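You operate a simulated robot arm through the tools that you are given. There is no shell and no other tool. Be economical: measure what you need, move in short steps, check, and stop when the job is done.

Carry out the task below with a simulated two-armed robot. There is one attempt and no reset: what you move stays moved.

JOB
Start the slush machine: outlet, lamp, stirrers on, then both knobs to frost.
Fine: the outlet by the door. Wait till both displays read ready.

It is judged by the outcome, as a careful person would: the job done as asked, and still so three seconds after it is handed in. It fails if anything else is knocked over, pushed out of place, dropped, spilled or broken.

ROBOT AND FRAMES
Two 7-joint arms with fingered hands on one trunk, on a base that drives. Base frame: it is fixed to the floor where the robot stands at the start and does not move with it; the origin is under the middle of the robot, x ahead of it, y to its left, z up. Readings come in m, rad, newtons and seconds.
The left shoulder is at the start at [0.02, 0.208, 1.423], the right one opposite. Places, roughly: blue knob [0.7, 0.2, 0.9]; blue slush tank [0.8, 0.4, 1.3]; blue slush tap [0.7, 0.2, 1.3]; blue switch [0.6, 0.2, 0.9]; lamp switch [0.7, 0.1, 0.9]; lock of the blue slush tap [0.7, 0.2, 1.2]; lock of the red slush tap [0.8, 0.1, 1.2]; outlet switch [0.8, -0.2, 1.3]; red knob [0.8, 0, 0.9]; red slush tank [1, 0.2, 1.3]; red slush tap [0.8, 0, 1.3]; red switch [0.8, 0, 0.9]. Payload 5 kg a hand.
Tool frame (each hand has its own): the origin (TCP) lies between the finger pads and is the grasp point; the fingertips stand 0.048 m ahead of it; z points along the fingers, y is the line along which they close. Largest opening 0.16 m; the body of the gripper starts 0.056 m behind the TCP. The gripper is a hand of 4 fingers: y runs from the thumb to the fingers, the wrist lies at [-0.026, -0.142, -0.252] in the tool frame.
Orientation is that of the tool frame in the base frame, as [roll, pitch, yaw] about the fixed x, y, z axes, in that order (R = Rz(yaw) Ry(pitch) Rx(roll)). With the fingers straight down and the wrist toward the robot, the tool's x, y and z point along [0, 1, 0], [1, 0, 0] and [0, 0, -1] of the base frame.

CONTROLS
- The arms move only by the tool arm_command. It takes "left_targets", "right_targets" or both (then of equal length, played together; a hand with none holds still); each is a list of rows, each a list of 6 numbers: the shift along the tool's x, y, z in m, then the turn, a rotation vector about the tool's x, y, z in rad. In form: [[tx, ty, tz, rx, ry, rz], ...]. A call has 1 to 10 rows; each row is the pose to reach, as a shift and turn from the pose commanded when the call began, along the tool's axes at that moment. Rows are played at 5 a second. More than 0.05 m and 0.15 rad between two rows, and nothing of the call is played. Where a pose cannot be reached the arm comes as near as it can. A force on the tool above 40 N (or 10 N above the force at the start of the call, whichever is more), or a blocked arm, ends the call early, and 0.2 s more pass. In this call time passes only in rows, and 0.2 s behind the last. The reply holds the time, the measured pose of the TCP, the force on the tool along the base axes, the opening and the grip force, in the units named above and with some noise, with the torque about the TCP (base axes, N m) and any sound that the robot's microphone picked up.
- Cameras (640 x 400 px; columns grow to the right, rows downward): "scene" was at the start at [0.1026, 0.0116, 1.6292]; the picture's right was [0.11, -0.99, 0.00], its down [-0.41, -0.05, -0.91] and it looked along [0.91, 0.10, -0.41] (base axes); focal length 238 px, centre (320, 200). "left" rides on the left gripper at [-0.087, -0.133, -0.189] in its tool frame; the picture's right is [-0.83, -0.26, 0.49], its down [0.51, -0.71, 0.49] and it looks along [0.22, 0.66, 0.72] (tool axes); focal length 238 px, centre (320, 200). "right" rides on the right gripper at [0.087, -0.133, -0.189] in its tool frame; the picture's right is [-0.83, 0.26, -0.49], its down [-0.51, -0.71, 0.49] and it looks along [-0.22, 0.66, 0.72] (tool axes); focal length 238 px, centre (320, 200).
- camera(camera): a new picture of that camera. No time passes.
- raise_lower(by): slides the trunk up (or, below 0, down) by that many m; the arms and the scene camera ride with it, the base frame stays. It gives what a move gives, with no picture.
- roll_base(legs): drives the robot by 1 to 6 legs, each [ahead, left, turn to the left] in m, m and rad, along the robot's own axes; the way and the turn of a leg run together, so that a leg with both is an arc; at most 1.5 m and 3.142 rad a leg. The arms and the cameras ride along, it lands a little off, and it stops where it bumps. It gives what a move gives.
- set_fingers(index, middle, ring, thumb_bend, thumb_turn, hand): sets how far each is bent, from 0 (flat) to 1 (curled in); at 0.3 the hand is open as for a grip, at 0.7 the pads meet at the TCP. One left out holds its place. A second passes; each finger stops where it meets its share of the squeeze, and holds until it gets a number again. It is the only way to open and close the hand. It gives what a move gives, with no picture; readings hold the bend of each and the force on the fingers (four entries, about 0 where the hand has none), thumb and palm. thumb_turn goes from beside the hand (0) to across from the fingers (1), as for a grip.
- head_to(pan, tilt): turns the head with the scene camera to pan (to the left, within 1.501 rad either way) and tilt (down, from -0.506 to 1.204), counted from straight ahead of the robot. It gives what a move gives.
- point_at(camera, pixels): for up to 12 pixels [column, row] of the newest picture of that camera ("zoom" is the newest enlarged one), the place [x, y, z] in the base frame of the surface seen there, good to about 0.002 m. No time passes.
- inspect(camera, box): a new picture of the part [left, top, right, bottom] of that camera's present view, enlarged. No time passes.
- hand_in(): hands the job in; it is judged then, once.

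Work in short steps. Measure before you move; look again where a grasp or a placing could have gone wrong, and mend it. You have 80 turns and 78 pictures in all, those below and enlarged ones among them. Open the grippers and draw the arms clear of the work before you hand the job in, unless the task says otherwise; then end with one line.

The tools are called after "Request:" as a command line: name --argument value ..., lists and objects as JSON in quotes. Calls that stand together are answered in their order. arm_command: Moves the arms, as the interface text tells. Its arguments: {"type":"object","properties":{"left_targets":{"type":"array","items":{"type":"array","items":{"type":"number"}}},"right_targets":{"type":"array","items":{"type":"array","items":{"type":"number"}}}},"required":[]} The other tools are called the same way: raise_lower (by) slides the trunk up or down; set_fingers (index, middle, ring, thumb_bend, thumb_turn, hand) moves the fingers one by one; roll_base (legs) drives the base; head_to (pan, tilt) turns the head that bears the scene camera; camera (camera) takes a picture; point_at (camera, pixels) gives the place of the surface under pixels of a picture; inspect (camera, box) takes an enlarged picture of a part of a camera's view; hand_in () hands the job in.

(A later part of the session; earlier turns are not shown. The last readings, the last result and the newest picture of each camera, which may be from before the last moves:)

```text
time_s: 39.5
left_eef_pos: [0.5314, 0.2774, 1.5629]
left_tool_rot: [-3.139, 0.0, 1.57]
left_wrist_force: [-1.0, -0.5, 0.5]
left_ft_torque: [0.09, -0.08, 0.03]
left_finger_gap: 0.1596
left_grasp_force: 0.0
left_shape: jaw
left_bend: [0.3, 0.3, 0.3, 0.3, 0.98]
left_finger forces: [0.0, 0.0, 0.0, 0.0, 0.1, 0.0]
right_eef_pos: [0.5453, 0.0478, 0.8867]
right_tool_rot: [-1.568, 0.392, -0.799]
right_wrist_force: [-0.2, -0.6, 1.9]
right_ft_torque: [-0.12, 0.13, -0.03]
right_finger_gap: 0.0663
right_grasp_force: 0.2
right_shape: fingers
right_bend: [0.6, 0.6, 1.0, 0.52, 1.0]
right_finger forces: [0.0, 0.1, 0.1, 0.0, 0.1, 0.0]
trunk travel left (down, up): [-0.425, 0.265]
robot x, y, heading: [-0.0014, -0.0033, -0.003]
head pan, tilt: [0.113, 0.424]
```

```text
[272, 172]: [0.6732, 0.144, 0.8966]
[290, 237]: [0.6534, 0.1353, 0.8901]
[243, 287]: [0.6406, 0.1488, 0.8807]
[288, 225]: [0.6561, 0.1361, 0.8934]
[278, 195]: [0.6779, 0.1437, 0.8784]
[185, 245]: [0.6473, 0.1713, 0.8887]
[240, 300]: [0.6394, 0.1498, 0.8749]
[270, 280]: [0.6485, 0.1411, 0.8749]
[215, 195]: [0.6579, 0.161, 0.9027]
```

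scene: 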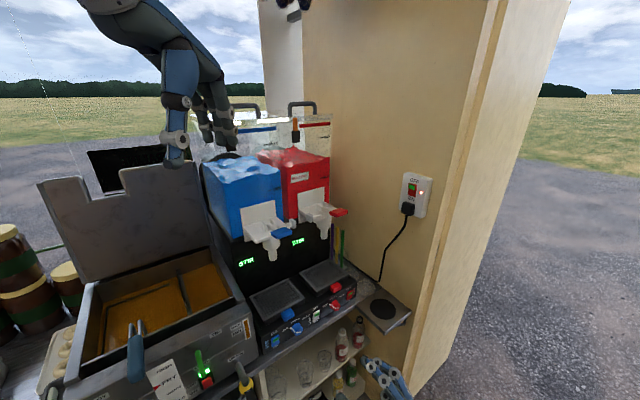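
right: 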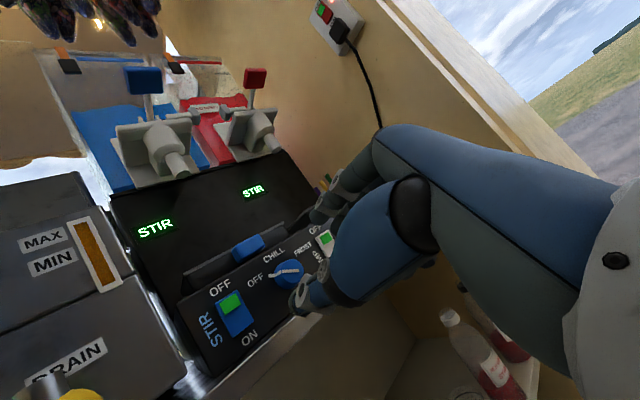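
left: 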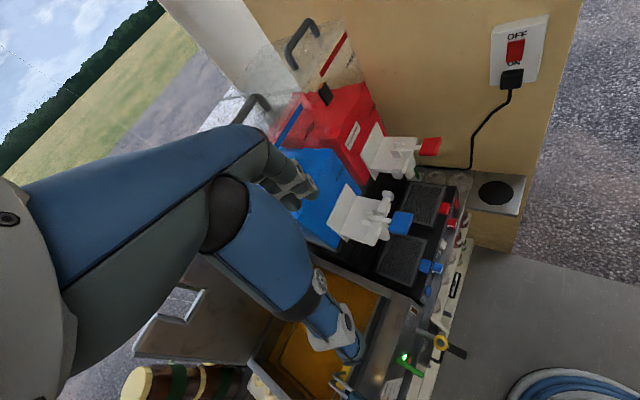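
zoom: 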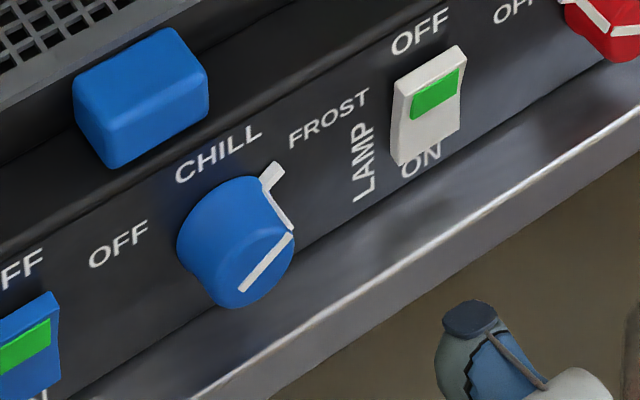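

The face line is at +63° from vertical, the mirror image of OFF, so blue is at FROST. I now roll the hand back while moving 16.6 cm right to the red knob.

Request:
arm_command --right_targets '[[0.0154, -0.0063, 0, 0, 0, -0.14], [0.031, -0.0126, 0, 0, 0, -0.28], [0.046, -0.019, 0, 0, 0, -0.42], [0.062, -0.025, 0, 0, 0, -0.56], [0.077, -0.0315, 0, 0, 0, -0.7], [0.092, -0.038, 0, 0, 0, -0.84], [0.108, -0.044, 0, 0, 0, -0.98], [0.123, -0.05, 0, 0, 0, -1.12], [0.139, -0.057, 0, 0, 0, -1.26], [0.154, -0.063, 0, 0, 0, -1.4]]'

Request:
arm_command --right_targets '[[0, 0, 0, 0, 0, -0.13], [0, 0, 0, 0, 0, -0.26], [0, 0, 0, 0, 0, -0.39], [0, 0, 0.0, 0, 0, -0.52], [0, 0, 0, 0, 0, -0.65], [0, 0, 0, 0, 0, -0.76]]'

Request:
set_fingers --hand "right" --index 0.54 --middle 0.54 --thumb_bend 0.54

Request:
camera --camera "scene"

```text
time_s: 41.7
left_eef_pos: [0.5322, 0.2787, 1.5619]
left_tool_rot: [-3.138, 0.002, 1.57]
left_wrist_force: [0.1, 0.4, -0.1]
left_ft_torque: [-0.02, 0.01, 0.02]
left_finger_gap: 0.1595
left_grasp_force: 0.1
left_shape: jaw
left_bend: [0.3, 0.3, 0.3, 0.3, 0.98]
left_finger forces: [0.1, 0.0, 0.1, 0.0, 0.0, 0.1]
right_eef_pos: [0.6637, -0.0724, 0.8854]
right_tool_rot: [-1.57, -1.008, -0.802]
right_wrist_force: [0.4, -0.4, -0.1]
right_ft_torque: [0.0, 0.0, -0.05]
right_finger_gap: 0.0667
right_grasp_force: 0.1
right_shape: fingers
right_bend: [0.6, 0.6, 1.0, 0.52, 1.0]
right_finger forces: [0.1, 0.1, 0.0, 0.0, 0.1, 0.0]
trunk travel left (down, up): [-0.425, 0.265]
robot x, y, heading: [0.0005, -0.0002, -0.004]
head pan, tilt: [0.113, 0.424]
```

```text
time_s: 43.1
left_eef_pos: [0.5319, 0.2781, 1.5627]
left_tool_rot: [-3.14, -0.002, 1.572]
left_wrist_force: [0.6, 0.0, -0.2]
left_ft_torque: [0.04, 0.0, 0.0]
left_finger_gap: 0.1597
left_grasp_force: 0.0
left_shape: jaw
left_bend: [0.3, 0.3, 0.3, 0.3, 0.98]
left_finger forces: [0.0, 0.0, 0.1, 0.1, 0.0, 0.0]
right_eef_pos: [0.6623, -0.0713, 0.8854]
right_tool_rot: [1.571, -1.371, 2.341]
right_wrist_force: [1.3, 0.3, -0.1]
right_ft_torque: [-0.01, 0.03, 0.03]
right_finger_gap: 0.0665
right_grasp_force: 0.0
right_shape: fingers
right_bend: [0.6, 0.6, 1.0, 0.52, 1.0]
right_finger forces: [0.0, 0.0, 0.0, 0.1, 0.0, 0.0]
trunk travel left (down, up): [-0.425, 0.265]
robot x, y, heading: [0.0003, -0.0052, 0.0]
head pan, tilt: [0.113, 0.424]
```

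```text
time_s: 44.1
left_eef_pos: [0.5311, 0.2783, 1.5635]
left_tool_rot: [-3.138, 0.0, 1.572]
left_wrist_force: [-0.5, 0.1, 0.2]
left_ft_torque: [-0.01, 0.0, 0.02]
left_finger_gap: 0.1595
left_grasp_force: 0.0
left_shape: jaw
left_bend: [0.3, 0.3, 0.3, 0.3, 0.98]
left_finger forces: [0.0, 0.0, 0.0, 0.0, 0.1, 0.0]
right_eef_pos: [0.6624, -0.0722, 0.8846]
right_tool_rot: [1.568, -1.373, 2.344]
right_wrist_force: [0.2, 0.8, -0.5]
right_ft_torque: [-0.03, 0.02, 0.01]
right_finger_gap: 0.0751
right_grasp_force: 0.1
right_shape: fingers
right_bend: [0.54, 0.54, 1.0, 0.54, 1.0]
right_finger forces: [0.0, 0.0, 0.0, 0.0, 0.0, 0.0]
trunk travel left (down, up): [-0.425, 0.265]
robot x, y, heading: [-0.0023, 0.0007, 0.002]
head pan, tilt: [0.113, 0.424]
```

```text
21 pictures are left
```

scene: 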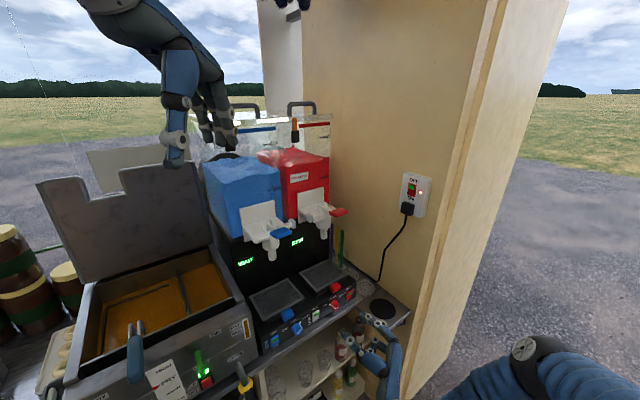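

Advance along the tool axis: 7 cm first, then check.

Request:
arm_command --right_targets '[[0, -0.001, 0.035, 0, 0, 0], [0, -0.001, 0.055, 0, 0, 0], [0, -0.001, 0.07, 0, 0, 0]]'

Request:
inspect --camera "scene" --box '[290, 270, 390, 350]'

```text
time_s: 44.9
left_eef_pos: [0.531, 0.2774, 1.5631]
left_tool_rot: [-3.138, 0.002, 1.571]
left_wrist_force: [0.3, -0.3, -0.5]
left_ft_torque: [-0.07, 0.02, -0.02]
left_finger_gap: 0.1599
left_grasp_force: 0.0
left_shape: jaw
left_bend: [0.3, 0.3, 0.3, 0.3, 0.98]
left_finger forces: [0.0, 0.1, 0.0, 0.1, 0.1, 0.0]
right_eef_pos: [0.7111, -0.0219, 0.8836]
right_tool_rot: [1.58, -1.374, 2.33]
right_wrist_force: [0.5, -0.4, -0.2]
right_ft_torque: [-0.03, 0.03, 0.05]
right_finger_gap: 0.0753
right_grasp_force: 0.0
right_shape: fingers
right_bend: [0.54, 0.54, 1.0, 0.54, 1.0]
right_finger forces: [0.1, 0.1, 0.0, 0.0, 0.1, 0.1]
trunk travel left (down, up): [-0.425, 0.265]
robot x, y, heading: [-0.0009, -0.0004, -0.001]
head pan, tilt: [0.113, 0.424]
```

```text
5.00 times, centred on (340, 310) of scene
```

zoom: 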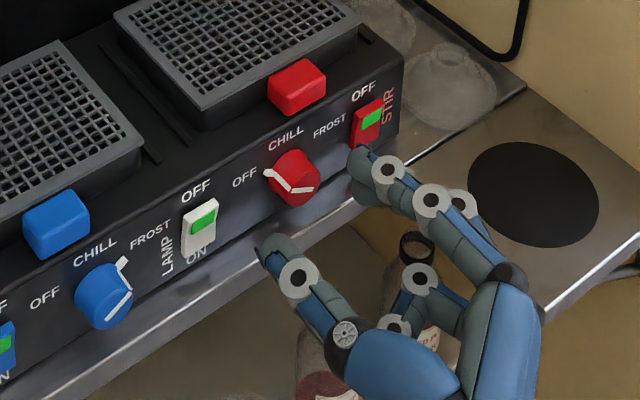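

Thumb and fingers line up on either side of the red knob. Advance the last 2.7 cm and close.

Request:
arm_command --right_targets '[[0.001, 0, 0.01, 0, 0, 0], [0.001, 0, 0.02, 0, 0, 0], [0.001, 0, 0.027, 0, 0, 0]]'

Request:
set_fingers --hand "right" --index 0.68 --middle 0.68 --thumb_bend 0.68

Request:
inspect --camera "scene" --box '[290, 270, 390, 350]'

```text
time_s: 45.7
left_eef_pos: [0.5311, 0.2785, 1.5623]
left_tool_rot: [-3.138, 0.001, 1.571]
left_wrist_force: [-0.1, 0.0, 0.1]
left_ft_torque: [0.01, 0.03, 0.02]
left_finger_gap: 0.1598
left_grasp_force: 0.1
left_shape: jaw
left_bend: [0.3, 0.3, 0.3, 0.3, 0.98]
left_finger forces: [0.0, 0.0, 0.1, 0.0, 0.0, 0.0]
right_eef_pos: [0.7314, -0.0043, 0.8851]
right_tool_rot: [1.566, -1.373, 2.345]
right_wrist_force: [-0.1, 0.4, -0.1]
right_ft_torque: [-0.03, -0.01, -0.01]
right_finger_gap: 0.0751
right_grasp_force: 0.1
right_shape: fingers
right_bend: [0.54, 0.54, 1.0, 0.54, 1.0]
right_finger forces: [0.0, 0.0, 0.0, 0.0, 0.1, 0.1]
trunk travel left (down, up): [-0.425, 0.265]
robot x, y, heading: [-0.0012, -0.001, -0.006]
head pan, tilt: [0.113, 0.424]
```

```text
time_s: 46.7
left_eef_pos: [0.532, 0.2776, 1.5629]
left_tool_rot: [-3.138, 0.001, 1.571]
left_wrist_force: [0.5, 0.7, -0.1]
left_ft_torque: [0.01, 0.01, -0.02]
left_finger_gap: 0.1596
left_grasp_force: 0.1
left_shape: jaw
left_bend: [0.3, 0.3, 0.3, 0.3, 0.98]
left_finger forces: [0.1, 0.0, 0.0, 0.0, 0.1, 0.0]
right_eef_pos: [0.7317, -0.0049, 0.8846]
right_tool_rot: [1.57, -1.372, 2.341]
right_wrist_force: [4.7, -2.2, 0.7]
right_ft_torque: [0.02, -0.05, -0.16]
right_finger_gap: 0.036
right_grasp_force: 7.9
right_shape: fingers
right_bend: [0.64, 0.66, 1.0, 0.65, 1.0]
right_finger forces: [5.4, 4.7, 0.0, 0.0, 6.5, 0.0]
trunk travel left (down, up): [-0.425, 0.265]
robot x, y, heading: [-0.0009, -0.0008, -0.002]
head pan, tilt: [0.113, 0.424]
```

```text
5.00 times, centred on (340, 310) of scene
```

zoom: 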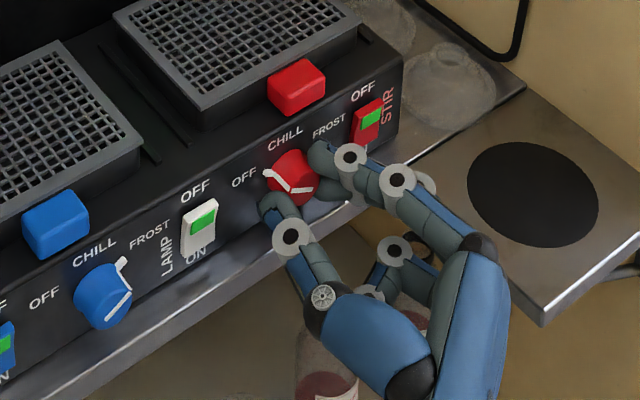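

Same grip as before. I squeeze and turn clockwise in the same increments.

Request:
set_fingers --hand "right" --index 0.75 --middle 0.75 --thumb_bend 0.74

Request:
arm_command --right_targets '[[0, 0, 0, 0, 0, 0.12], [0, 0, 0, 0, 0, 0.24], [0, 0, 0, 0, 0, 0.36], [0, 0, 0, 0, 0, 0.48], [0, 0, 0, 0, 0, 0.6], [0, 0, 0, 0, 0, 0.72], [0, 0, 0, 0, 0, 0.84], [0, 0, 0, 0, 0, 0.96]]'

Request:
inspect --camera "scene" --box '[290, 270, 410, 370]'

```text
time_s: 47.7
left_eef_pos: [0.5327, 0.2779, 1.5628]
left_tool_rot: [-3.139, -0.003, 1.57]
left_wrist_force: [0.0, -0.3, 0.0]
left_ft_torque: [-0.01, -0.01, 0.02]
left_finger_gap: 0.1597
left_grasp_force: 0.1
left_shape: jaw
left_bend: [0.3, 0.3, 0.3, 0.3, 0.98]
left_finger forces: [0.1, 0.0, 0.0, 0.0, 0.0, 0.0]
right_eef_pos: [0.7329, -0.0037, 0.8849]
right_tool_rot: [1.571, -1.372, 2.339]
right_wrist_force: [5.6, -1.8, -2.2]
right_ft_torque: [-0.04, 0.01, -0.26]
right_finger_gap: 0.0341
right_grasp_force: 19.7
right_shape: fingers
right_bend: [0.64, 0.66, 1.0, 0.66, 1.0]
right_finger forces: [10.2, 11.3, 0.1, 0.0, 18.8, 0.0]
trunk travel left (down, up): [-0.425, 0.265]
robot x, y, heading: [0.0009, 0.0008, -0.003]
head pan, tilt: [0.113, 0.424]
```

```text
time_s: 49.5
left_eef_pos: [0.5317, 0.2762, 1.5628]
left_tool_rot: [-3.139, 0.001, 1.571]
left_wrist_force: [-0.3, -0.2, 0.0]
left_ft_torque: [0.02, 0.01, 0.0]
left_finger_gap: 0.1597
left_grasp_force: 0.1
left_shape: jaw
left_bend: [0.3, 0.3, 0.3, 0.3, 0.98]
left_finger forces: [0.0, 0.0, 0.1, 0.0, 0.0, 0.0]
right_eef_pos: [0.7336, -0.0055, 0.8859]
right_tool_rot: [-1.569, -0.806, -0.804]
right_wrist_force: [5.2, -12.0, 4.9]
right_ft_torque: [-1.18, 0.04, -0.7]
right_finger_gap: 0.034
right_grasp_force: 45.3
right_shape: fingers
right_bend: [0.64, 0.66, 1.0, 0.67, 1.0]
right_finger forces: [10.8, 63.3, 0.0, 0.1, 15.6, 0.0]
trunk travel left (down, up): [-0.425, 0.265]
robot x, y, heading: [-0.0014, -0.0022, -0.004]
head pan, tilt: [0.113, 0.424]
```

```text
4.00 times, centred on (350, 320) of scene
```

zoom: 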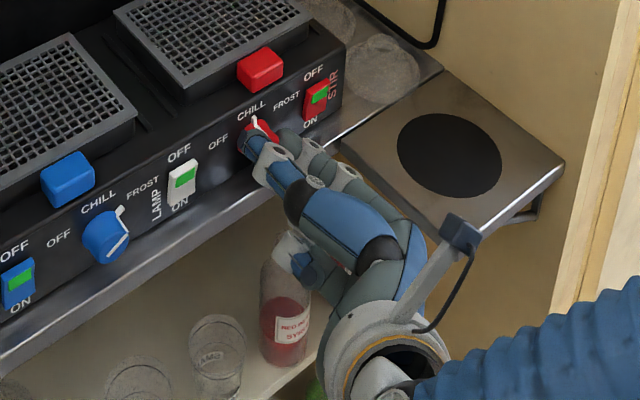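

The pointer reached CHILL, but the middle finger is bearing on the counter (63 N). I back out 4 mm, lift 2 mm and continue in smaller turns.

Request:
arm_command --right_targets '[[0.0014, -0.0014, -0.004, 0, 0, 0], [0.0014, -0.0014, -0.004, 0, 0, 0.12], [0.0014, -0.0014, -0.004, 0, 0, 0.24], [0.0014, -0.0014, -0.004, 0, 0, 0.36], [0.0014, -0.0014, -0.004, 0, 0, 0.48], [0.0014, -0.0014, -0.004, 0, 0, 0.6]]'

Request:
inspect --camera "scene" --box '[290, 270, 410, 370]'

```text
time_s: 50.9
left_eef_pos: [0.5327, 0.2776, 1.5624]
left_tool_rot: [-3.139, 0.001, 1.57]
left_wrist_force: [0.4, 0.2, -0.2]
left_ft_torque: [0.04, -0.02, -0.02]
left_finger_gap: 0.1598
left_grasp_force: 0.1
left_shape: jaw
left_bend: [0.3, 0.3, 0.3, 0.3, 0.98]
left_finger forces: [0.0, 0.0, 0.0, 0.1, 0.1, 0.1]
right_eef_pos: [0.7298, -0.0074, 0.8866]
right_tool_rot: [-1.571, -0.204, -0.802]
right_wrist_force: [8.9, -1.3, 2.0]
right_ft_torque: [0.1, -0.11, -0.19]
right_finger_gap: 0.0322
right_grasp_force: 17.0
right_shape: fingers
right_bend: [0.63, 0.68, 1.0, 0.68, 1.0]
right_finger forces: [12.0, 8.2, 0.1, 0.0, 14.0, 0.0]
trunk travel left (down, up): [-0.425, 0.265]
robot x, y, heading: [-0.0004, -0.0041, -0.004]
head pan, tilt: [0.113, 0.424]
```

```text
4.00 times, centred on (350, 320) of scene
```

zoom: 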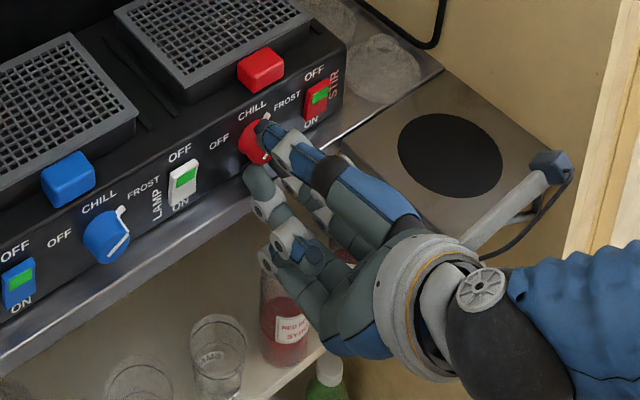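

Forces are normal again. I continue the final 0.62 rad.

Request:
arm_command --right_targets '[[0, 0, 0, 0, 0, 0.12], [0, 0, 0, 0, 0, 0.24], [0, 0, 0, 0, 0, 0.36], [0, 0, 0, 0, 0, 0.48], [0, 0, 0, 0, 0, 0.62]]'

Request:
inspect --camera "scene" --box '[230, 220, 410, 370]'

```text
time_s: 52.1
left_eef_pos: [0.5327, 0.2749, 1.5624]
left_tool_rot: [-3.139, 0.0, 1.57]
left_wrist_force: [0.7, 0.0, 0.5]
left_ft_torque: [0.04, -0.01, -0.02]
left_finger_gap: 0.1596
left_grasp_force: 0.0
left_shape: jaw
left_bend: [0.3, 0.3, 0.3, 0.3, 0.98]
left_finger forces: [0.1, 0.0, 0.1, 0.0, 0.1, 0.0]
right_eef_pos: [0.7266, -0.0091, 0.8855]
right_tool_rot: [-1.573, 0.415, -0.805]
right_wrist_force: [-3.7, -16.5, 0.0]
right_ft_torque: [-0.15, -0.12, -0.44]
right_finger_gap: 0.029
right_grasp_force: 17.6
right_shape: fingers
right_bend: [0.65, 0.71, 1.0, 0.68, 1.0]
right_finger forces: [13.6, 5.2, 0.0, 0.0, 16.8, 0.0]
trunk travel left (down, up): [-0.425, 0.265]
robot x, y, heading: [-0.0006, -0.0057, -0.002]
head pan, tilt: [0.113, 0.424]
```

```text
2.67 times, centred on (320, 295) of scene
```

zoom: 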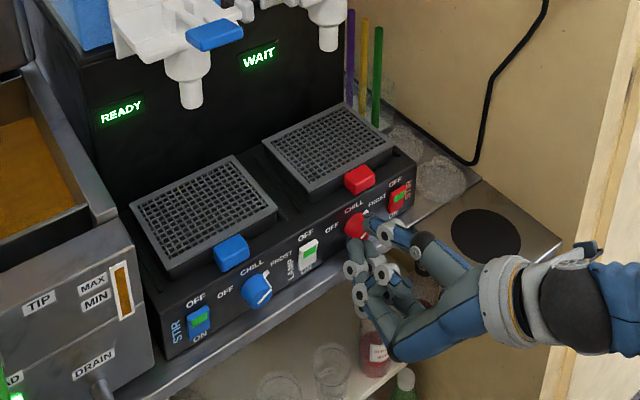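

Blue reads READY and red reads WAIT. I release and back off, then check the red pointer.

Request:
set_fingers --hand "right" --index 0.6 --middle 0.6 --thumb_bend 0.52

Request:
arm_command --right_targets '[[0, 0, -0.015, 0, 0, 0], [0, 0, -0.035, 0, 0, 0], [0, 0, -0.065, 0, 0, 0], [0, 0, -0.1, 0, 0, 0]]'

Request:
inspect --camera "scene" --box '[310, 280, 360, 320]'

```text
time_s: 53.1
left_eef_pos: [0.5314, 0.2786, 1.5624]
left_tool_rot: [-3.139, -0.001, 1.571]
left_wrist_force: [-0.6, -0.1, 0.1]
left_ft_torque: [0.01, 0.0, 0.02]
left_finger_gap: 0.1599
left_grasp_force: 0.0
left_shape: jaw
left_bend: [0.3, 0.3, 0.3, 0.3, 0.98]
left_finger forces: [0.1, 0.1, 0.1, 0.1, 0.1, 0.0]
right_eef_pos: [0.7272, -0.0057, 0.8862]
right_tool_rot: [-1.571, 0.415, -0.801]
right_wrist_force: [-0.9, -0.7, 0.2]
right_ft_torque: [-0.01, -0.01, 0.02]
right_finger_gap: 0.0664
right_grasp_force: 0.1
right_shape: fingers
right_bend: [0.6, 0.6, 1.0, 0.52, 1.0]
right_finger forces: [0.1, 0.0, 0.1, 0.1, 0.0, 0.0]
trunk travel left (down, up): [-0.425, 0.265]
robot x, y, heading: [-0.0025, -0.0012, -0.002]
head pan, tilt: [0.113, 0.424]
```

```text
time_s: 54.1
left_eef_pos: [0.5292, 0.2767, 1.5638]
left_tool_rot: [-3.139, -0.001, 1.571]
left_wrist_force: [-1.0, -0.8, 0.4]
left_ft_torque: [0.11, -0.07, 0.06]
left_finger_gap: 0.1595
left_grasp_force: 0.1
left_shape: jaw
left_bend: [0.3, 0.3, 0.3, 0.3, 0.98]
left_finger forces: [0.0, 0.0, 0.0, 0.0, 0.1, 0.1]
right_eef_pos: [0.6557, -0.0767, 0.8902]
right_tool_rot: [-1.569, 0.411, -0.8]
right_wrist_force: [-0.1, 1.8, 1.4]
right_ft_torque: [-0.11, 0.09, -0.1]
right_finger_gap: 0.0664
right_grasp_force: 0.1
right_shape: fingers
right_bend: [0.6, 0.6, 1.0, 0.52, 1.0]
right_finger forces: [0.1, 0.0, 0.0, 0.1, 0.1, 0.1]
trunk travel left (down, up): [-0.425, 0.265]
robot x, y, heading: [-0.0024, 0.0007, 0.005]
head pan, tilt: [0.113, 0.424]
```

```text
10.00 times, centred on (335, 300) of scene
```

zoom: 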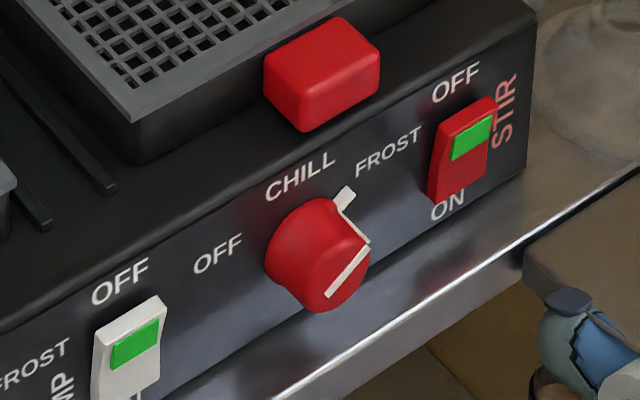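

Measure the red pointer's angle.

Request:
point_at --camera "zoom" --pixels '[[366, 249], [329, 294], [358, 260], [338, 283], [348, 195]]'

```text
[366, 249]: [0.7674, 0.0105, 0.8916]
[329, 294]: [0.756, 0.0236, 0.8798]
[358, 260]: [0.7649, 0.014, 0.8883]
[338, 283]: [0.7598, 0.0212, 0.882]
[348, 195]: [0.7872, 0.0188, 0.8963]
```

Red sits at about +55°, a little short of blue's +63°. I go back in with the same opening to nudge it to the mark.

Request:
arm_command --right_targets '[[0.001, 0.002, 0.03, 0, 0, -0.05], [0.0019, 0.004, 0.06, 0, 0, -0.1], [0.0019, 0.004, 0.08, 0, 0, -0.1], [0.0019, 0.004, 0.095, 0, 0, -0.1], [0.0019, 0.004, 0.102, 0, 0, -0.1]]'

Request:
set_fingers --hand "right" --index 0.74 --middle 0.74 --thumb_bend 0.74

Request:
inspect --camera "scene" --box '[230, 220, 390, 340]'

```text
time_s: 55.3
left_eef_pos: [0.5321, 0.2781, 1.5625]
left_tool_rot: [-3.139, 0.0, 1.571]
left_wrist_force: [-0.5, 0.1, -1.0]
left_ft_torque: [-0.02, 0.01, -0.04]
left_finger_gap: 0.1597
left_grasp_force: 0.0
left_shape: jaw
left_bend: [0.3, 0.3, 0.3, 0.3, 0.98]
left_finger forces: [0.0, 0.0, 0.1, 0.1, 0.0, 0.1]
right_eef_pos: [0.73, -0.0047, 0.8851]
right_tool_rot: [-1.57, 0.313, -0.802]
right_wrist_force: [-1.6, -0.9, 3.0]
right_ft_torque: [0.05, -0.03, 0.01]
right_finger_gap: 0.0637
right_grasp_force: 2.5
right_shape: fingers
right_bend: [0.61, 0.6, 1.0, 0.52, 1.0]
right_finger forces: [3.6, 0.3, 0.1, 0.0, 0.1, 0.1]
trunk travel left (down, up): [-0.425, 0.265]
robot x, y, heading: [-0.0008, -0.0009, 0.006]
head pan, tilt: [0.113, 0.424]
```

```text
time_s: 56.3
left_eef_pos: [0.5317, 0.2786, 1.562]
left_tool_rot: [-3.139, 0.0, 1.572]
left_wrist_force: [1.3, 0.5, 0.2]
left_ft_torque: [0.02, 0.0, 0.02]
left_finger_gap: 0.1594
left_grasp_force: 0.1
left_shape: jaw
left_bend: [0.3, 0.3, 0.3, 0.3, 0.98]
left_finger forces: [0.0, 0.0, 0.1, 0.1, 0.0, 0.0]
right_eef_pos: [0.7308, -0.0055, 0.8823]
right_tool_rot: [-1.57, 0.311, -0.803]
right_wrist_force: [0.6, -3.3, 4.0]
right_ft_torque: [0.05, -0.05, -0.12]
right_finger_gap: 0.0352
right_grasp_force: 15.7
right_shape: fingers
right_bend: [0.63, 0.74, 1.0, 0.66, 1.0]
right_finger forces: [14.7, 0.0, 0.0, 0.0, 17.0, 0.0]
trunk travel left (down, up): [-0.425, 0.265]
robot x, y, heading: [-0.0037, -0.0, -0.003]
head pan, tilt: [0.113, 0.424]
```

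```text
3.33 times, centred on (310, 280) of scene
```

zoom: 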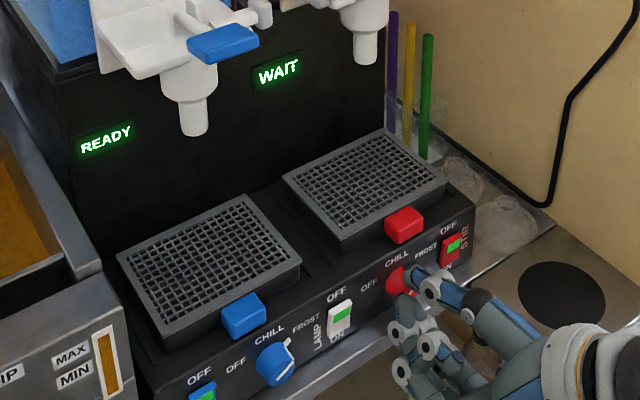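

Index and thumb hold the knob at ~15 N. I turn 0.25 rad further clockwise, then release and back off.

Request:
arm_command --right_targets '[[0, 0, 0, 0, 0, 0.08], [0, 0, 0, 0, 0, 0.16], [0, 0, 0, 0, 0, 0.25]]'

Request:
set_fingers --hand "right" --index 0.6 --middle 0.6 --thumb_bend 0.52

Request:
arm_command --right_targets '[[0, 0, -0.015, 0, 0, 0], [0, 0, -0.035, 0, 0, 0], [0, 0, -0.065, 0, 0, 0], [0, 0, -0.1, 0, 0, 0], [0, 0, -0.14, 0, 0, 0], [0, 0, -0.18, 0, 0, 0]]'

Request:
inspect --camera "scene" --box '[310, 280, 360, 320]'

```text
time_s: 57.1
left_eef_pos: [0.5314, 0.277, 1.5638]
left_tool_rot: [-3.137, 0.001, 1.57]
left_wrist_force: [0.4, -1.0, 0.4]
left_ft_torque: [0.02, 0.0, 0.01]
left_finger_gap: 0.1598
left_grasp_force: 0.0
left_shape: jaw
left_bend: [0.3, 0.3, 0.3, 0.3, 0.98]
left_finger forces: [0.0, 0.0, 0.0, 0.0, 0.0, 0.1]
right_eef_pos: [0.7306, -0.0079, 0.8837]
right_tool_rot: [-1.571, 0.561, -0.803]
right_wrist_force: [5.6, -6.1, 5.5]
right_ft_torque: [0.03, -0.22, -0.31]
right_finger_gap: 0.0355
right_grasp_force: 17.9
right_shape: fingers
right_bend: [0.64, 0.74, 1.0, 0.66, 1.0]
right_finger forces: [14.8, 0.1, 0.0, 0.0, 19.6, 0.0]
trunk travel left (down, up): [-0.425, 0.265]
robot x, y, heading: [-0.0048, 0.0044, 0.001]
head pan, tilt: [0.113, 0.424]
```

```text
time_s: 58.1
left_eef_pos: [0.5306, 0.2779, 1.5626]
left_tool_rot: [-3.138, 0.0, 1.571]
left_wrist_force: [0.6, 0.2, -0.8]
left_ft_torque: [-0.03, -0.04, -0.02]
left_finger_gap: 0.1597
left_grasp_force: 0.1
left_shape: jaw
left_bend: [0.3, 0.3, 0.3, 0.3, 0.98]
left_finger forces: [0.0, 0.1, 0.1, 0.1, 0.0, 0.0]
right_eef_pos: [0.7297, -0.0055, 0.8838]
right_tool_rot: [-1.571, 0.562, -0.803]
right_wrist_force: [-0.6, 0.2, 1.8]
right_ft_torque: [0.14, -0.08, 0.05]
right_finger_gap: 0.0639
right_grasp_force: 1.3
right_shape: fingers
right_bend: [0.61, 0.6, 1.0, 0.52, 1.0]
right_finger forces: [2.8, 0.0, 0.0, 0.0, 0.0, 0.0]
trunk travel left (down, up): [-0.425, 0.265]
robot x, y, heading: [-0.0021, -0.0018, 0.005]
head pan, tilt: [0.113, 0.424]
```

```text
time_s: 59.5
left_eef_pos: [0.5299, 0.2765, 1.5648]
left_tool_rot: [-3.14, -0.001, 1.57]
left_wrist_force: [-1.6, -1.2, 0.6]
left_ft_torque: [0.11, -0.09, 0.01]
left_finger_gap: 0.1598
left_grasp_force: 0.0
left_shape: jaw
left_bend: [0.3, 0.3, 0.3, 0.3, 0.98]
left_finger forces: [0.0, 0.1, 0.0, 0.1, 0.0, 0.0]
right_eef_pos: [0.5993, -0.1309, 0.8819]
right_tool_rot: [-1.567, 0.563, -0.798]
right_wrist_force: [0.7, 2.0, 2.3]
right_ft_torque: [-0.11, 0.14, -0.04]
right_finger_gap: 0.0663
right_grasp_force: 0.0
right_shape: fingers
right_bend: [0.6, 0.6, 1.0, 0.52, 1.0]
right_finger forces: [0.1, 0.0, 0.0, 0.0, 0.1, 0.0]
trunk travel left (down, up): [-0.425, 0.265]
robot x, y, heading: [-0.0009, 0.0025, -0.0]
head pan, tilt: [0.113, 0.424]
```

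```text
10.00 times, centred on (335, 300) of scene
```

zoom: 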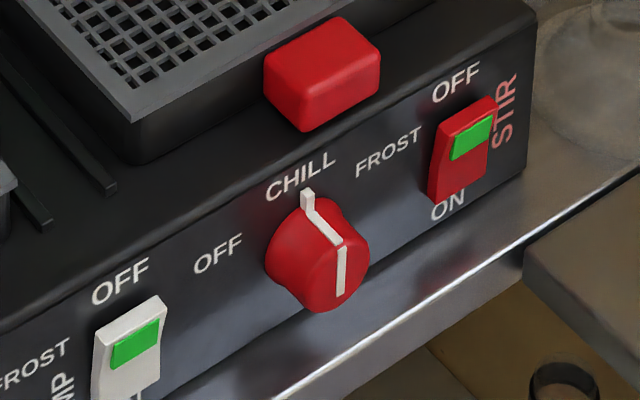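

The re-entry knocked the red knob back to CHILL. I roll the hand back to the original approach angle, where the full turn worked, and redo it.

Request:
arm_command --right_targets '[[0, 0, 0, 0, 0, -0.14], [0, 0, 0, 0, 0, -0.28], [0, 0, 0, 0, 0, -0.42], [0, 0, 0, 0, 0, -0.56], [0, 0, 0, 0, 0, -0.7], [0, 0, 0, 0, 0, -0.84], [0, 0, 0, 0, 0, -0.98], [0, 0, 0, 0, 0, -1.12], [0, 0, 0, 0, 0, -1.26], [0, 0, 0, 0, 0, -1.4]]'

Request:
arm_command --right_targets '[[0, 0, 0, 0, 0, -0.14], [0, 0, 0, 0, 0, -0.28], [0, 0, 0, 0, 0, -0.42], [0, 0, 0, 0, 0, -0.56], [0, 0, 0, 0, 0, -0.7], [0, 0, 0, 0, 0, -0.82], [0, 0, 0, 0, 0, -0.93]]'

Request:
set_fingers --hand "right" --index 0.53 --middle 0.53 --thumb_bend 0.53

```text
time_s: 61.7
left_eef_pos: [0.5316, 0.2789, 1.563]
left_tool_rot: [-3.137, 0.0, 1.571]
left_wrist_force: [-0.3, 1.2, -0.7]
left_ft_torque: [-0.04, 0.0, 0.03]
left_finger_gap: 0.1596
left_grasp_force: 0.0
left_shape: jaw
left_bend: [0.3, 0.3, 0.3, 0.3, 0.98]
left_finger forces: [0.0, 0.0, 0.0, 0.1, 0.0, 0.0]
right_eef_pos: [0.6003, -0.1297, 0.8836]
right_tool_rot: [-1.571, -0.838, -0.801]
right_wrist_force: [0.6, 1.5, 0.0]
right_ft_torque: [-0.02, 0.02, 0.0]
right_finger_gap: 0.0664
right_grasp_force: 0.1
right_shape: fingers
right_bend: [0.6, 0.6, 1.0, 0.52, 1.0]
right_finger forces: [0.1, 0.0, 0.1, 0.0, 0.0, 0.0]
trunk travel left (down, up): [-0.425, 0.265]
robot x, y, heading: [-0.0015, -0.0017, 0.001]
head pan, tilt: [0.113, 0.424]
```

```text
time_s: 63.3
left_eef_pos: [0.5299, 0.2787, 1.5626]
left_tool_rot: [-3.139, 0.001, 1.57]
left_wrist_force: [0.4, -0.8, -0.1]
left_ft_torque: [-0.02, 0.0, 0.01]
left_finger_gap: 0.1595
left_grasp_force: 0.1
left_shape: jaw
left_bend: [0.3, 0.3, 0.3, 0.3, 0.98]
left_finger forces: [0.0, 0.1, 0.1, 0.0, 0.0, 0.0]
right_eef_pos: [0.6, -0.1293, 0.8821]
right_tool_rot: [1.57, -1.372, 2.341]
right_wrist_force: [0.7, -0.4, 0.1]
right_ft_torque: [-0.02, 0.0, 0.01]
right_finger_gap: 0.0666
right_grasp_force: 0.1
right_shape: fingers
right_bend: [0.6, 0.6, 1.0, 0.52, 1.0]
right_finger forces: [0.0, 0.0, 0.1, 0.0, 0.0, 0.0]
trunk travel left (down, up): [-0.425, 0.265]
robot x, y, heading: [-0.0023, -0.0044, -0.0]
head pan, tilt: [0.113, 0.424]
```

```text
time_s: 64.3
left_eef_pos: [0.5304, 0.2786, 1.5622]
left_tool_rot: [-3.139, 0.001, 1.568]
left_wrist_force: [-0.2, -0.4, -0.7]
left_ft_torque: [-0.02, 0.02, 0.0]
left_finger_gap: 0.1599
left_grasp_force: 0.1
left_shape: jaw
left_bend: [0.3, 0.3, 0.3, 0.3, 0.98]
left_finger forces: [0.1, 0.0, 0.0, 0.0, 0.0, 0.0]
right_eef_pos: [0.5999, -0.1283, 0.8831]
right_tool_rot: [1.573, -1.374, 2.339]
right_wrist_force: [0.3, -0.4, -0.5]
right_ft_torque: [0.01, 0.0, 0.0]
right_finger_gap: 0.0791
right_grasp_force: 0.0
right_shape: fingers
right_bend: [0.53, 0.53, 1.0, 0.53, 1.0]
right_finger forces: [0.0, 0.1, 0.0, 0.0, 0.0, 0.0]
trunk travel left (down, up): [-0.425, 0.265]
robot x, y, heading: [0.0014, -0.0013, 0.001]
head pan, tilt: [0.113, 0.424]
```

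Hand is back at the approach angle. I advance 17.8 cm to flank the red knob again.

Request:
arm_command --right_targets '[[0.0033, 0.0036, 0.04, 0, 0, 0], [0.0033, 0.0036, 0.085, 0, 0, 0], [0.0033, 0.0036, 0.125, 0, 0, 0], [0.0033, 0.0036, 0.15, 0, 0, 0], [0.0033, 0.0036, 0.167, 0, 0, 0], [0.0033, 0.0036, 0.178, 0, 0, 0]]'

Request:
set_fingers --hand "right" --index 0.75 --middle 0.75 --thumb_bend 0.74

Request:
inspect --camera "scene" --box '[300, 270, 380, 330]'

```text
time_s: 65.7
left_eef_pos: [0.532, 0.2789, 1.5619]
left_tool_rot: [-3.138, -0.002, 1.57]
left_wrist_force: [-0.1, 0.3, -0.1]
left_ft_torque: [-0.02, 0.01, -0.02]
left_finger_gap: 0.1597
left_grasp_force: 0.1
left_shape: jaw
left_bend: [0.3, 0.3, 0.3, 0.3, 0.98]
left_finger forces: [0.1, 0.0, 0.1, 0.0, 0.1, 0.0]
right_eef_pos: [0.7307, -0.007, 0.887]
right_tool_rot: [1.562, -1.373, 2.349]
right_wrist_force: [-0.5, 0.0, 0.6]
right_ft_torque: [0.03, -0.04, -0.03]
right_finger_gap: 0.0791
right_grasp_force: 0.0
right_shape: fingers
right_bend: [0.53, 0.53, 1.0, 0.53, 1.0]
right_finger forces: [0.0, 0.1, 0.0, 0.1, 0.0, 0.0]
trunk travel left (down, up): [-0.425, 0.265]
robot x, y, heading: [-0.0035, 0.0004, -0.002]
head pan, tilt: [0.113, 0.424]
```

```text
time_s: 66.7
left_eef_pos: [0.5303, 0.2782, 1.5619]
left_tool_rot: [-3.137, -0.001, 1.57]
left_wrist_force: [0.0, 0.0, 0.3]
left_ft_torque: [0.04, -0.03, 0.02]
left_finger_gap: 0.1597
left_grasp_force: 0.1
left_shape: jaw
left_bend: [0.3, 0.3, 0.3, 0.3, 0.98]
left_finger forces: [0.0, 0.1, 0.0, 0.0, 0.0, 0.0]
right_eef_pos: [0.73, -0.0085, 0.8877]
right_tool_rot: [1.57, -1.374, 2.339]
right_wrist_force: [2.9, -1.7, -1.1]
right_ft_torque: [-0.05, 0.05, -0.11]
right_finger_gap: 0.0295
right_grasp_force: 18.8
right_shape: fingers
right_bend: [0.65, 0.66, 1.0, 0.66, 1.0]
right_finger forces: [9.5, 11.4, 0.0, 0.1, 16.6, 0.1]
trunk travel left (down, up): [-0.425, 0.265]
robot x, y, heading: [-0.0023, -0.0032, 0.006]
head pan, tilt: [0.113, 0.424]
```

```text
6.67 times, centred on (340, 300) of scene
```

zoom: 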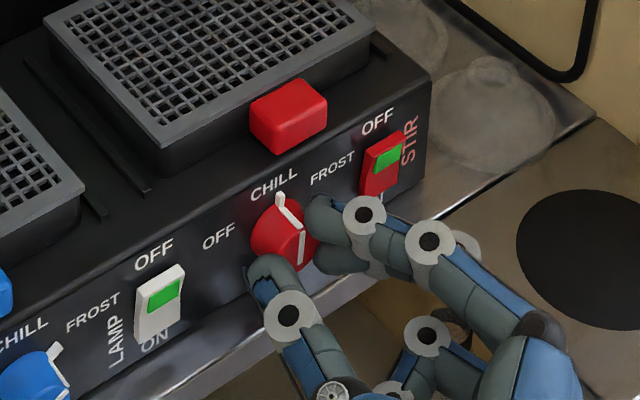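

Good three-point grip with the pointer near CHILL. I turn 1.06 rad clockwise.

Request:
arm_command --right_targets '[[0, 0, 0, 0, 0, 0.12], [0, 0, 0, 0, 0, 0.24], [0, 0, 0, 0, 0, 0.36], [0, 0, 0, 0, 0, 0.48], [0, 0, 0, 0, 0, 0.6], [0, 0, 0, 0, 0, 0.72], [0, 0, 0, 0, 0, 0.84], [0, 0, 0, 0, 0, 0.96], [0, 0, 0, 0, 0, 1.06]]'

Request:
inspect --camera "scene" --box '[300, 270, 380, 330]'

```text
time_s: 68.7
left_eef_pos: [0.5317, 0.277, 1.5634]
left_tool_rot: [-3.139, 0.0, 1.571]
left_wrist_force: [-0.2, -0.2, 0.0]
left_ft_torque: [0.03, 0.03, -0.01]
left_finger_gap: 0.1596
left_grasp_force: 0.0
left_shape: jaw
left_bend: [0.3, 0.3, 0.3, 0.3, 0.98]
left_finger forces: [0.0, 0.1, 0.1, 0.0, 0.0, 0.1]
right_eef_pos: [0.7311, -0.0103, 0.8878]
right_tool_rot: [-1.57, -0.705, -0.805]
right_wrist_force: [2.6, -14.0, 1.5]
right_ft_torque: [-0.23, -0.21, -0.53]
right_finger_gap: 0.0281
right_grasp_force: 20.7
right_shape: fingers
right_bend: [0.64, 0.66, 1.0, 0.68, 1.0]
right_finger forces: [14.4, 12.9, 0.1, 0.0, 14.2, 0.0]
trunk travel left (down, up): [-0.425, 0.265]
robot x, y, heading: [-0.003, -0.0004, 0.0]
head pan, tilt: [0.113, 0.424]
```

```text
6.67 times, centred on (340, 300) of scene
```

zoom: 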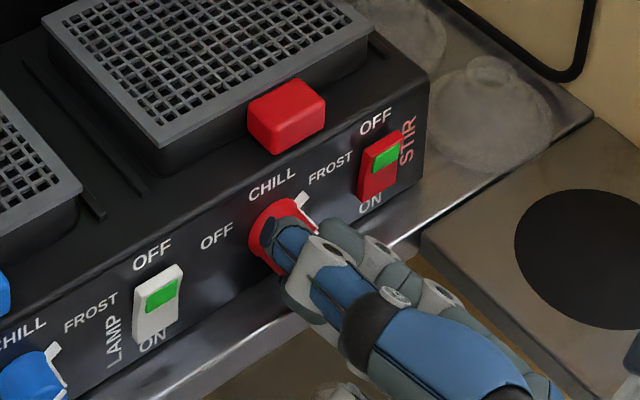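

The pointer is near FROST; I add 0.1 rad, then open the fingers gently and withdraw.

Request:
arm_command --right_targets '[[0, 0, 0, 0, 0, 0.1]]'

Request:
set_fingers --hand "right" --index 0.59 --middle 0.59 --thumb_bend 0.54

Request:
arm_command --right_targets '[[0, 0, -0.015, 0, 0, 0], [0, 0, -0.035, 0, 0, 0], [0, 0, -0.065, 0, 0, 0], [0, 0, -0.1, 0, 0, 0], [0, 0, -0.14, 0, 0, 0], [0, 0, -0.18, 0, 0, 0]]'

Request:
inspect --camera "scene" --box '[310, 280, 360, 320]'

```text
time_s: 69.1
left_eef_pos: [0.5314, 0.2759, 1.5631]
left_tool_rot: [-3.14, -0.001, 1.571]
left_wrist_force: [1.1, -0.6, -0.1]
left_ft_torque: [0.05, 0.0, -0.01]
left_finger_gap: 0.1598
left_grasp_force: 0.0
left_shape: jaw
left_bend: [0.3, 0.3, 0.3, 0.3, 0.98]
left_finger forces: [0.0, 0.0, 0.0, 0.0, 0.1, 0.0]
right_eef_pos: [0.7302, -0.0115, 0.8865]
right_tool_rot: [-1.57, -0.608, -0.808]
right_wrist_force: [2.4, -17.2, 0.9]
right_ft_torque: [-0.26, -0.17, -0.63]
right_finger_gap: 0.0269
right_grasp_force: 20.5
right_shape: fingers
right_bend: [0.65, 0.66, 1.0, 0.68, 1.0]
right_finger forces: [15.5, 12.9, 0.0, 0.0, 13.2, 0.0]
trunk travel left (down, up): [-0.425, 0.265]
robot x, y, heading: [-0.0053, -0.0023, -0.003]
head pan, tilt: [0.113, 0.424]
```

```text
time_s: 70.1
left_eef_pos: [0.5304, 0.2776, 1.5633]
left_tool_rot: [-3.138, -0.002, 1.57]
left_wrist_force: [-0.7, -0.5, 0.6]
left_ft_torque: [0.03, 0.0, 0.0]
left_finger_gap: 0.1597
left_grasp_force: 0.0
left_shape: jaw
left_bend: [0.3, 0.3, 0.3, 0.3, 0.98]
left_finger forces: [0.0, 0.1, 0.0, 0.0, 0.0, 0.0]
right_eef_pos: [0.7284, -0.008, 0.8873]
right_tool_rot: [-1.572, -0.606, -0.799]
right_wrist_force: [-5.0, -2.0, 5.7]
right_ft_torque: [0.08, 0.08, 0.12]
right_finger_gap: 0.0648
right_grasp_force: 3.9
right_shape: fingers
right_bend: [0.59, 0.62, 1.0, 0.54, 1.0]
right_finger forces: [0.0, 7.6, 0.0, 0.0, 0.0, 0.0]
trunk travel left (down, up): [-0.425, 0.265]
robot x, y, heading: [-0.0001, -0.0002, -0.003]
head pan, tilt: [0.113, 0.424]
```

```text
time_s: 71.5
left_eef_pos: [0.5308, 0.2761, 1.5642]
left_tool_rot: [-3.139, -0.001, 1.571]
left_wrist_force: [-0.8, -0.8, 0.8]
left_ft_torque: [0.09, -0.06, 0.05]
left_finger_gap: 0.1595
left_grasp_force: 0.0
left_shape: jaw
left_bend: [0.3, 0.3, 0.3, 0.3, 0.98]
left_finger forces: [0.0, 0.0, 0.0, 0.0, 0.0, 0.0]
right_eef_pos: [0.6004, -0.133, 0.8902]
right_tool_rot: [-1.568, -0.606, -0.802]
right_wrist_force: [1.5, 0.0, 0.8]
right_ft_torque: [-0.06, 0.07, 0.05]
right_finger_gap: 0.0646
right_grasp_force: 0.0
right_shape: fingers
right_bend: [0.59, 0.59, 1.0, 0.54, 1.0]
right_finger forces: [0.1, 0.0, 0.0, 0.1, 0.1, 0.1]
trunk travel left (down, up): [-0.425, 0.265]
robot x, y, heading: [0.0008, 0.0015, 0.005]
head pan, tilt: [0.113, 0.424]
```

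```text
10.00 times, centred on (335, 300) of scene
```

zoom: 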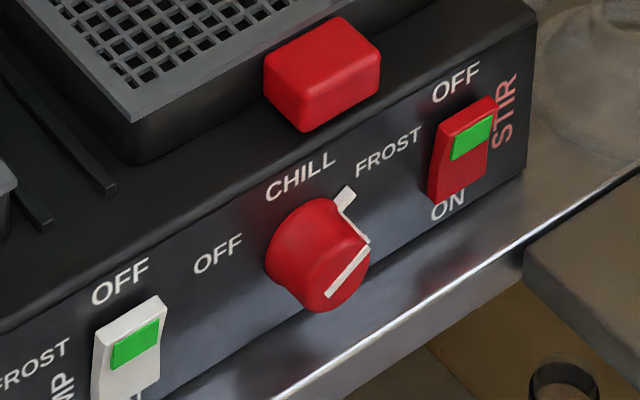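

The pointer settled in exactly the same place as before, so that is the FROST detent. I draw the arm further back and up, and open the hand.

Request:
arm_command --right_targets '[[0, 0, -0.045, 0, 0, 0], [0, 0, -0.09, 0, 0, 0], [0, 0, -0.12, 0, 0, 0]]'

Request:
set_fingers --hand "right" --index 0.3 --middle 0.3 --ring 0.3 --thumb_bend 0.3

Request:
inspect --camera "scene" --box '[220, 220, 400, 360]'

```text
time_s: 72.3
left_eef_pos: [0.5307, 0.2776, 1.5631]
left_tool_rot: [-3.139, 0.0, 1.572]
left_wrist_force: [-0.6, 0.7, 0.2]
left_ft_torque: [0.03, -0.03, 0.04]
left_finger_gap: 0.1597
left_grasp_force: 0.1
left_shape: jaw
left_bend: [0.3, 0.3, 0.3, 0.3, 0.98]
left_finger forces: [0.1, 0.1, 0.0, 0.0, 0.1, 0.1]
right_eef_pos: [0.5149, -0.2155, 0.8918]
right_tool_rot: [-1.569, -0.608, -0.804]
right_wrist_force: [1.2, 0.2, 0.5]
right_ft_torque: [-0.02, 0.04, 0.02]
right_finger_gap: 0.0647
right_grasp_force: 0.1
right_shape: fingers
right_bend: [0.59, 0.59, 1.0, 0.54, 1.0]
right_finger forces: [0.0, 0.1, 0.0, 0.0, 0.0, 0.0]
trunk travel left (down, up): [-0.425, 0.265]
robot x, y, heading: [-0.0019, 0.0003, 0.004]
head pan, tilt: [0.113, 0.424]
```

```text
time_s: 73.3
left_eef_pos: [0.531, 0.2779, 1.5617]
left_tool_rot: [-3.139, -0.001, 1.571]
left_wrist_force: [-0.1, 0.0, -0.4]
left_ft_torque: [0.02, -0.01, 0.0]
left_finger_gap: 0.1598
left_grasp_force: 0.1
left_shape: jaw
left_bend: [0.3, 0.3, 0.3, 0.3, 0.98]
left_finger forces: [0.0, 0.0, 0.0, 0.0, 0.0, 0.0]
right_eef_pos: [0.5157, -0.2166, 0.8905]
right_tool_rot: [-1.571, -0.608, -0.8]
right_wrist_force: [-0.6, -0.5, 1.4]
right_ft_torque: [-0.02, 0.0, 0.01]
right_finger_gap: 0.1697
right_grasp_force: 0.0
right_shape: fingers
right_bend: [0.3, 0.3, 0.3, 0.3, 0.98]
right_finger forces: [0.1, 0.0, 0.1, 0.0, 0.0, 0.0]
trunk travel left (down, up): [-0.425, 0.265]
robot x, y, heading: [-0.0038, -0.0012, -0.006]
head pan, tilt: [0.113, 0.424]
```

```text
2.86 times, centred on (310, 290) of scene
```

zoom: 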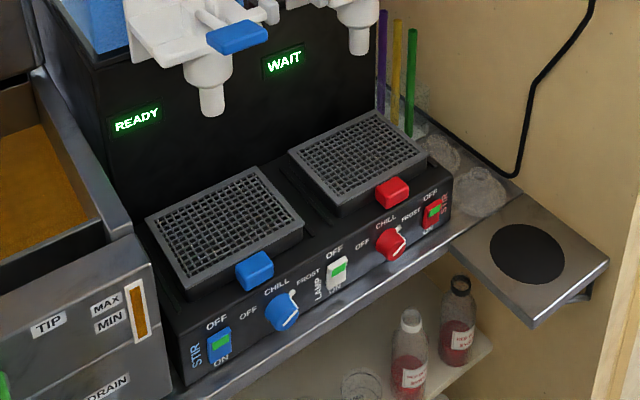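

Blue READY, red still WAIT. I let time pass with the hand held still.

Request:
arm_command --right_targets '[[0, 0, 0, 0, 0, 0], [0, 0, 0, 0, 0, 0], [0, 0, 0, 0, 0, 0], [0, 0, 0, 0, 0, 0], [0, 0, 0, 0, 0, 0], [0, 0, 0, 0, 0, 0], [0, 0, 0, 0, 0, 0], [0, 0, 0, 0, 0, 0], [0, 0, 0, 0, 0, 0], [0, 0, 0, 0, 0, 0]]'

Request:
arm_command --right_targets '[[0, 0, 0, 0, 0, 0], [0, 0, 0, 0, 0, 0], [0, 0, 0, 0, 0, 0], [0, 0, 0, 0, 0, 0], [0, 0, 0, 0, 0, 0], [0, 0, 0, 0, 0, 0], [0, 0, 0, 0, 0, 0], [0, 0, 0, 0, 0, 0], [0, 0, 0, 0, 0, 0], [0, 0, 0, 0, 0, 0]]'

Request:
arm_command --right_targets '[[0, 0, 0, 0, 0, 0], [0, 0, 0, 0, 0, 0], [0, 0, 0, 0, 0, 0], [0, 0, 0, 0, 0, 0], [0, 0, 0, 0, 0, 0], [0, 0, 0, 0, 0, 0], [0, 0, 0, 0, 0, 0], [0, 0, 0, 0, 0, 0], [0, 0, 0, 0, 0, 0], [0, 0, 0, 0, 0, 0]]'

Request:
camera --camera "scene"

```text
time_s: 75.5
left_eef_pos: [0.5315, 0.2775, 1.5616]
left_tool_rot: [-3.138, 0.0, 1.57]
left_wrist_force: [-0.5, 0.5, 0.4]
left_ft_torque: [-0.02, 0.01, 0.04]
left_finger_gap: 0.1597
left_grasp_force: 0.1
left_shape: jaw
left_bend: [0.3, 0.3, 0.3, 0.3, 0.98]
left_finger forces: [0.1, 0.1, 0.0, 0.0, 0.1, 0.0]
right_eef_pos: [0.5147, -0.2174, 0.8909]
right_tool_rot: [-1.57, -0.608, -0.804]
right_wrist_force: [-0.8, -0.7, -0.5]
right_ft_torque: [-0.01, -0.03, 0.02]
right_finger_gap: 0.1699
right_grasp_force: 0.0
right_shape: fingers
right_bend: [0.3, 0.3, 0.3, 0.3, 0.98]
right_finger forces: [0.1, 0.0, 0.1, 0.0, 0.1, 0.1]
trunk travel left (down, up): [-0.425, 0.265]
robot x, y, heading: [-0.0012, 0.0016, -0.002]
head pan, tilt: [0.113, 0.424]
```

```text
time_s: 77.7
left_eef_pos: [0.5316, 0.2786, 1.5634]
left_tool_rot: [-3.138, -0.002, 1.571]
left_wrist_force: [-0.5, 0.1, 0.4]
left_ft_torque: [0.0, 0.02, 0.0]
left_finger_gap: 0.1594
left_grasp_force: 0.0
left_shape: jaw
left_bend: [0.3, 0.3, 0.3, 0.3, 0.98]
left_finger forces: [0.1, 0.1, 0.1, 0.1, 0.0, 0.0]
right_eef_pos: [0.5167, -0.217, 0.8897]
right_tool_rot: [-1.571, -0.608, -0.801]
right_wrist_force: [0.4, 0.8, 0.8]
right_ft_torque: [-0.01, -0.01, 0.02]
right_finger_gap: 0.1699
right_grasp_force: 0.0
right_shape: fingers
right_bend: [0.3, 0.3, 0.3, 0.3, 0.98]
right_finger forces: [0.0, 0.1, 0.0, 0.1, 0.1, 0.1]
trunk travel left (down, up): [-0.425, 0.265]
robot x, y, heading: [0.0021, -0.0013, -0.004]
head pan, tilt: [0.113, 0.424]
```

```text
time_s: 79.9
left_eef_pos: [0.5333, 0.2781, 1.5636]
left_tool_rot: [-3.138, 0.0, 1.572]
left_wrist_force: [0.5, -0.4, 1.4]
left_ft_torque: [-0.02, 0.04, 0.01]
left_finger_gap: 0.1598
left_grasp_force: 0.0
left_shape: jaw
left_bend: [0.3, 0.3, 0.3, 0.3, 0.98]
left_finger forces: [0.0, 0.1, 0.0, 0.0, 0.1, 0.0]
right_eef_pos: [0.5155, -0.2164, 0.8901]
right_tool_rot: [-1.571, -0.608, -0.803]
right_wrist_force: [0.2, 0.2, 0.3]
right_ft_torque: [-0.01, 0.03, -0.03]
right_finger_gap: 0.1698
right_grasp_force: 0.0
right_shape: fingers
right_bend: [0.3, 0.3, 0.3, 0.3, 0.98]
right_finger forces: [0.0, 0.0, 0.0, 0.0, 0.0, 0.0]
trunk travel left (down, up): [-0.425, 0.265]
robot x, y, heading: [-0.0022, -0.0001, -0.007]
head pan, tilt: [0.113, 0.424]
```

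```text
8 pictures are left
```

scene: 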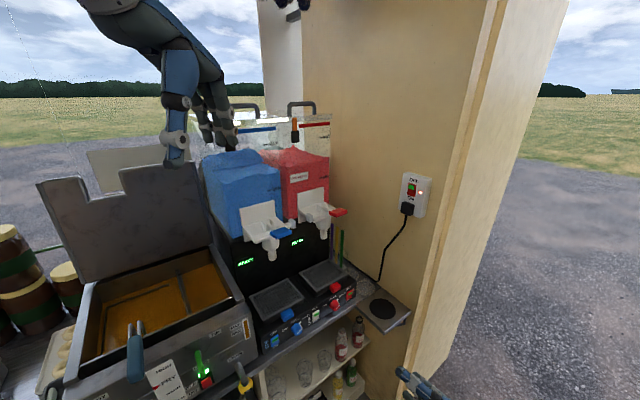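

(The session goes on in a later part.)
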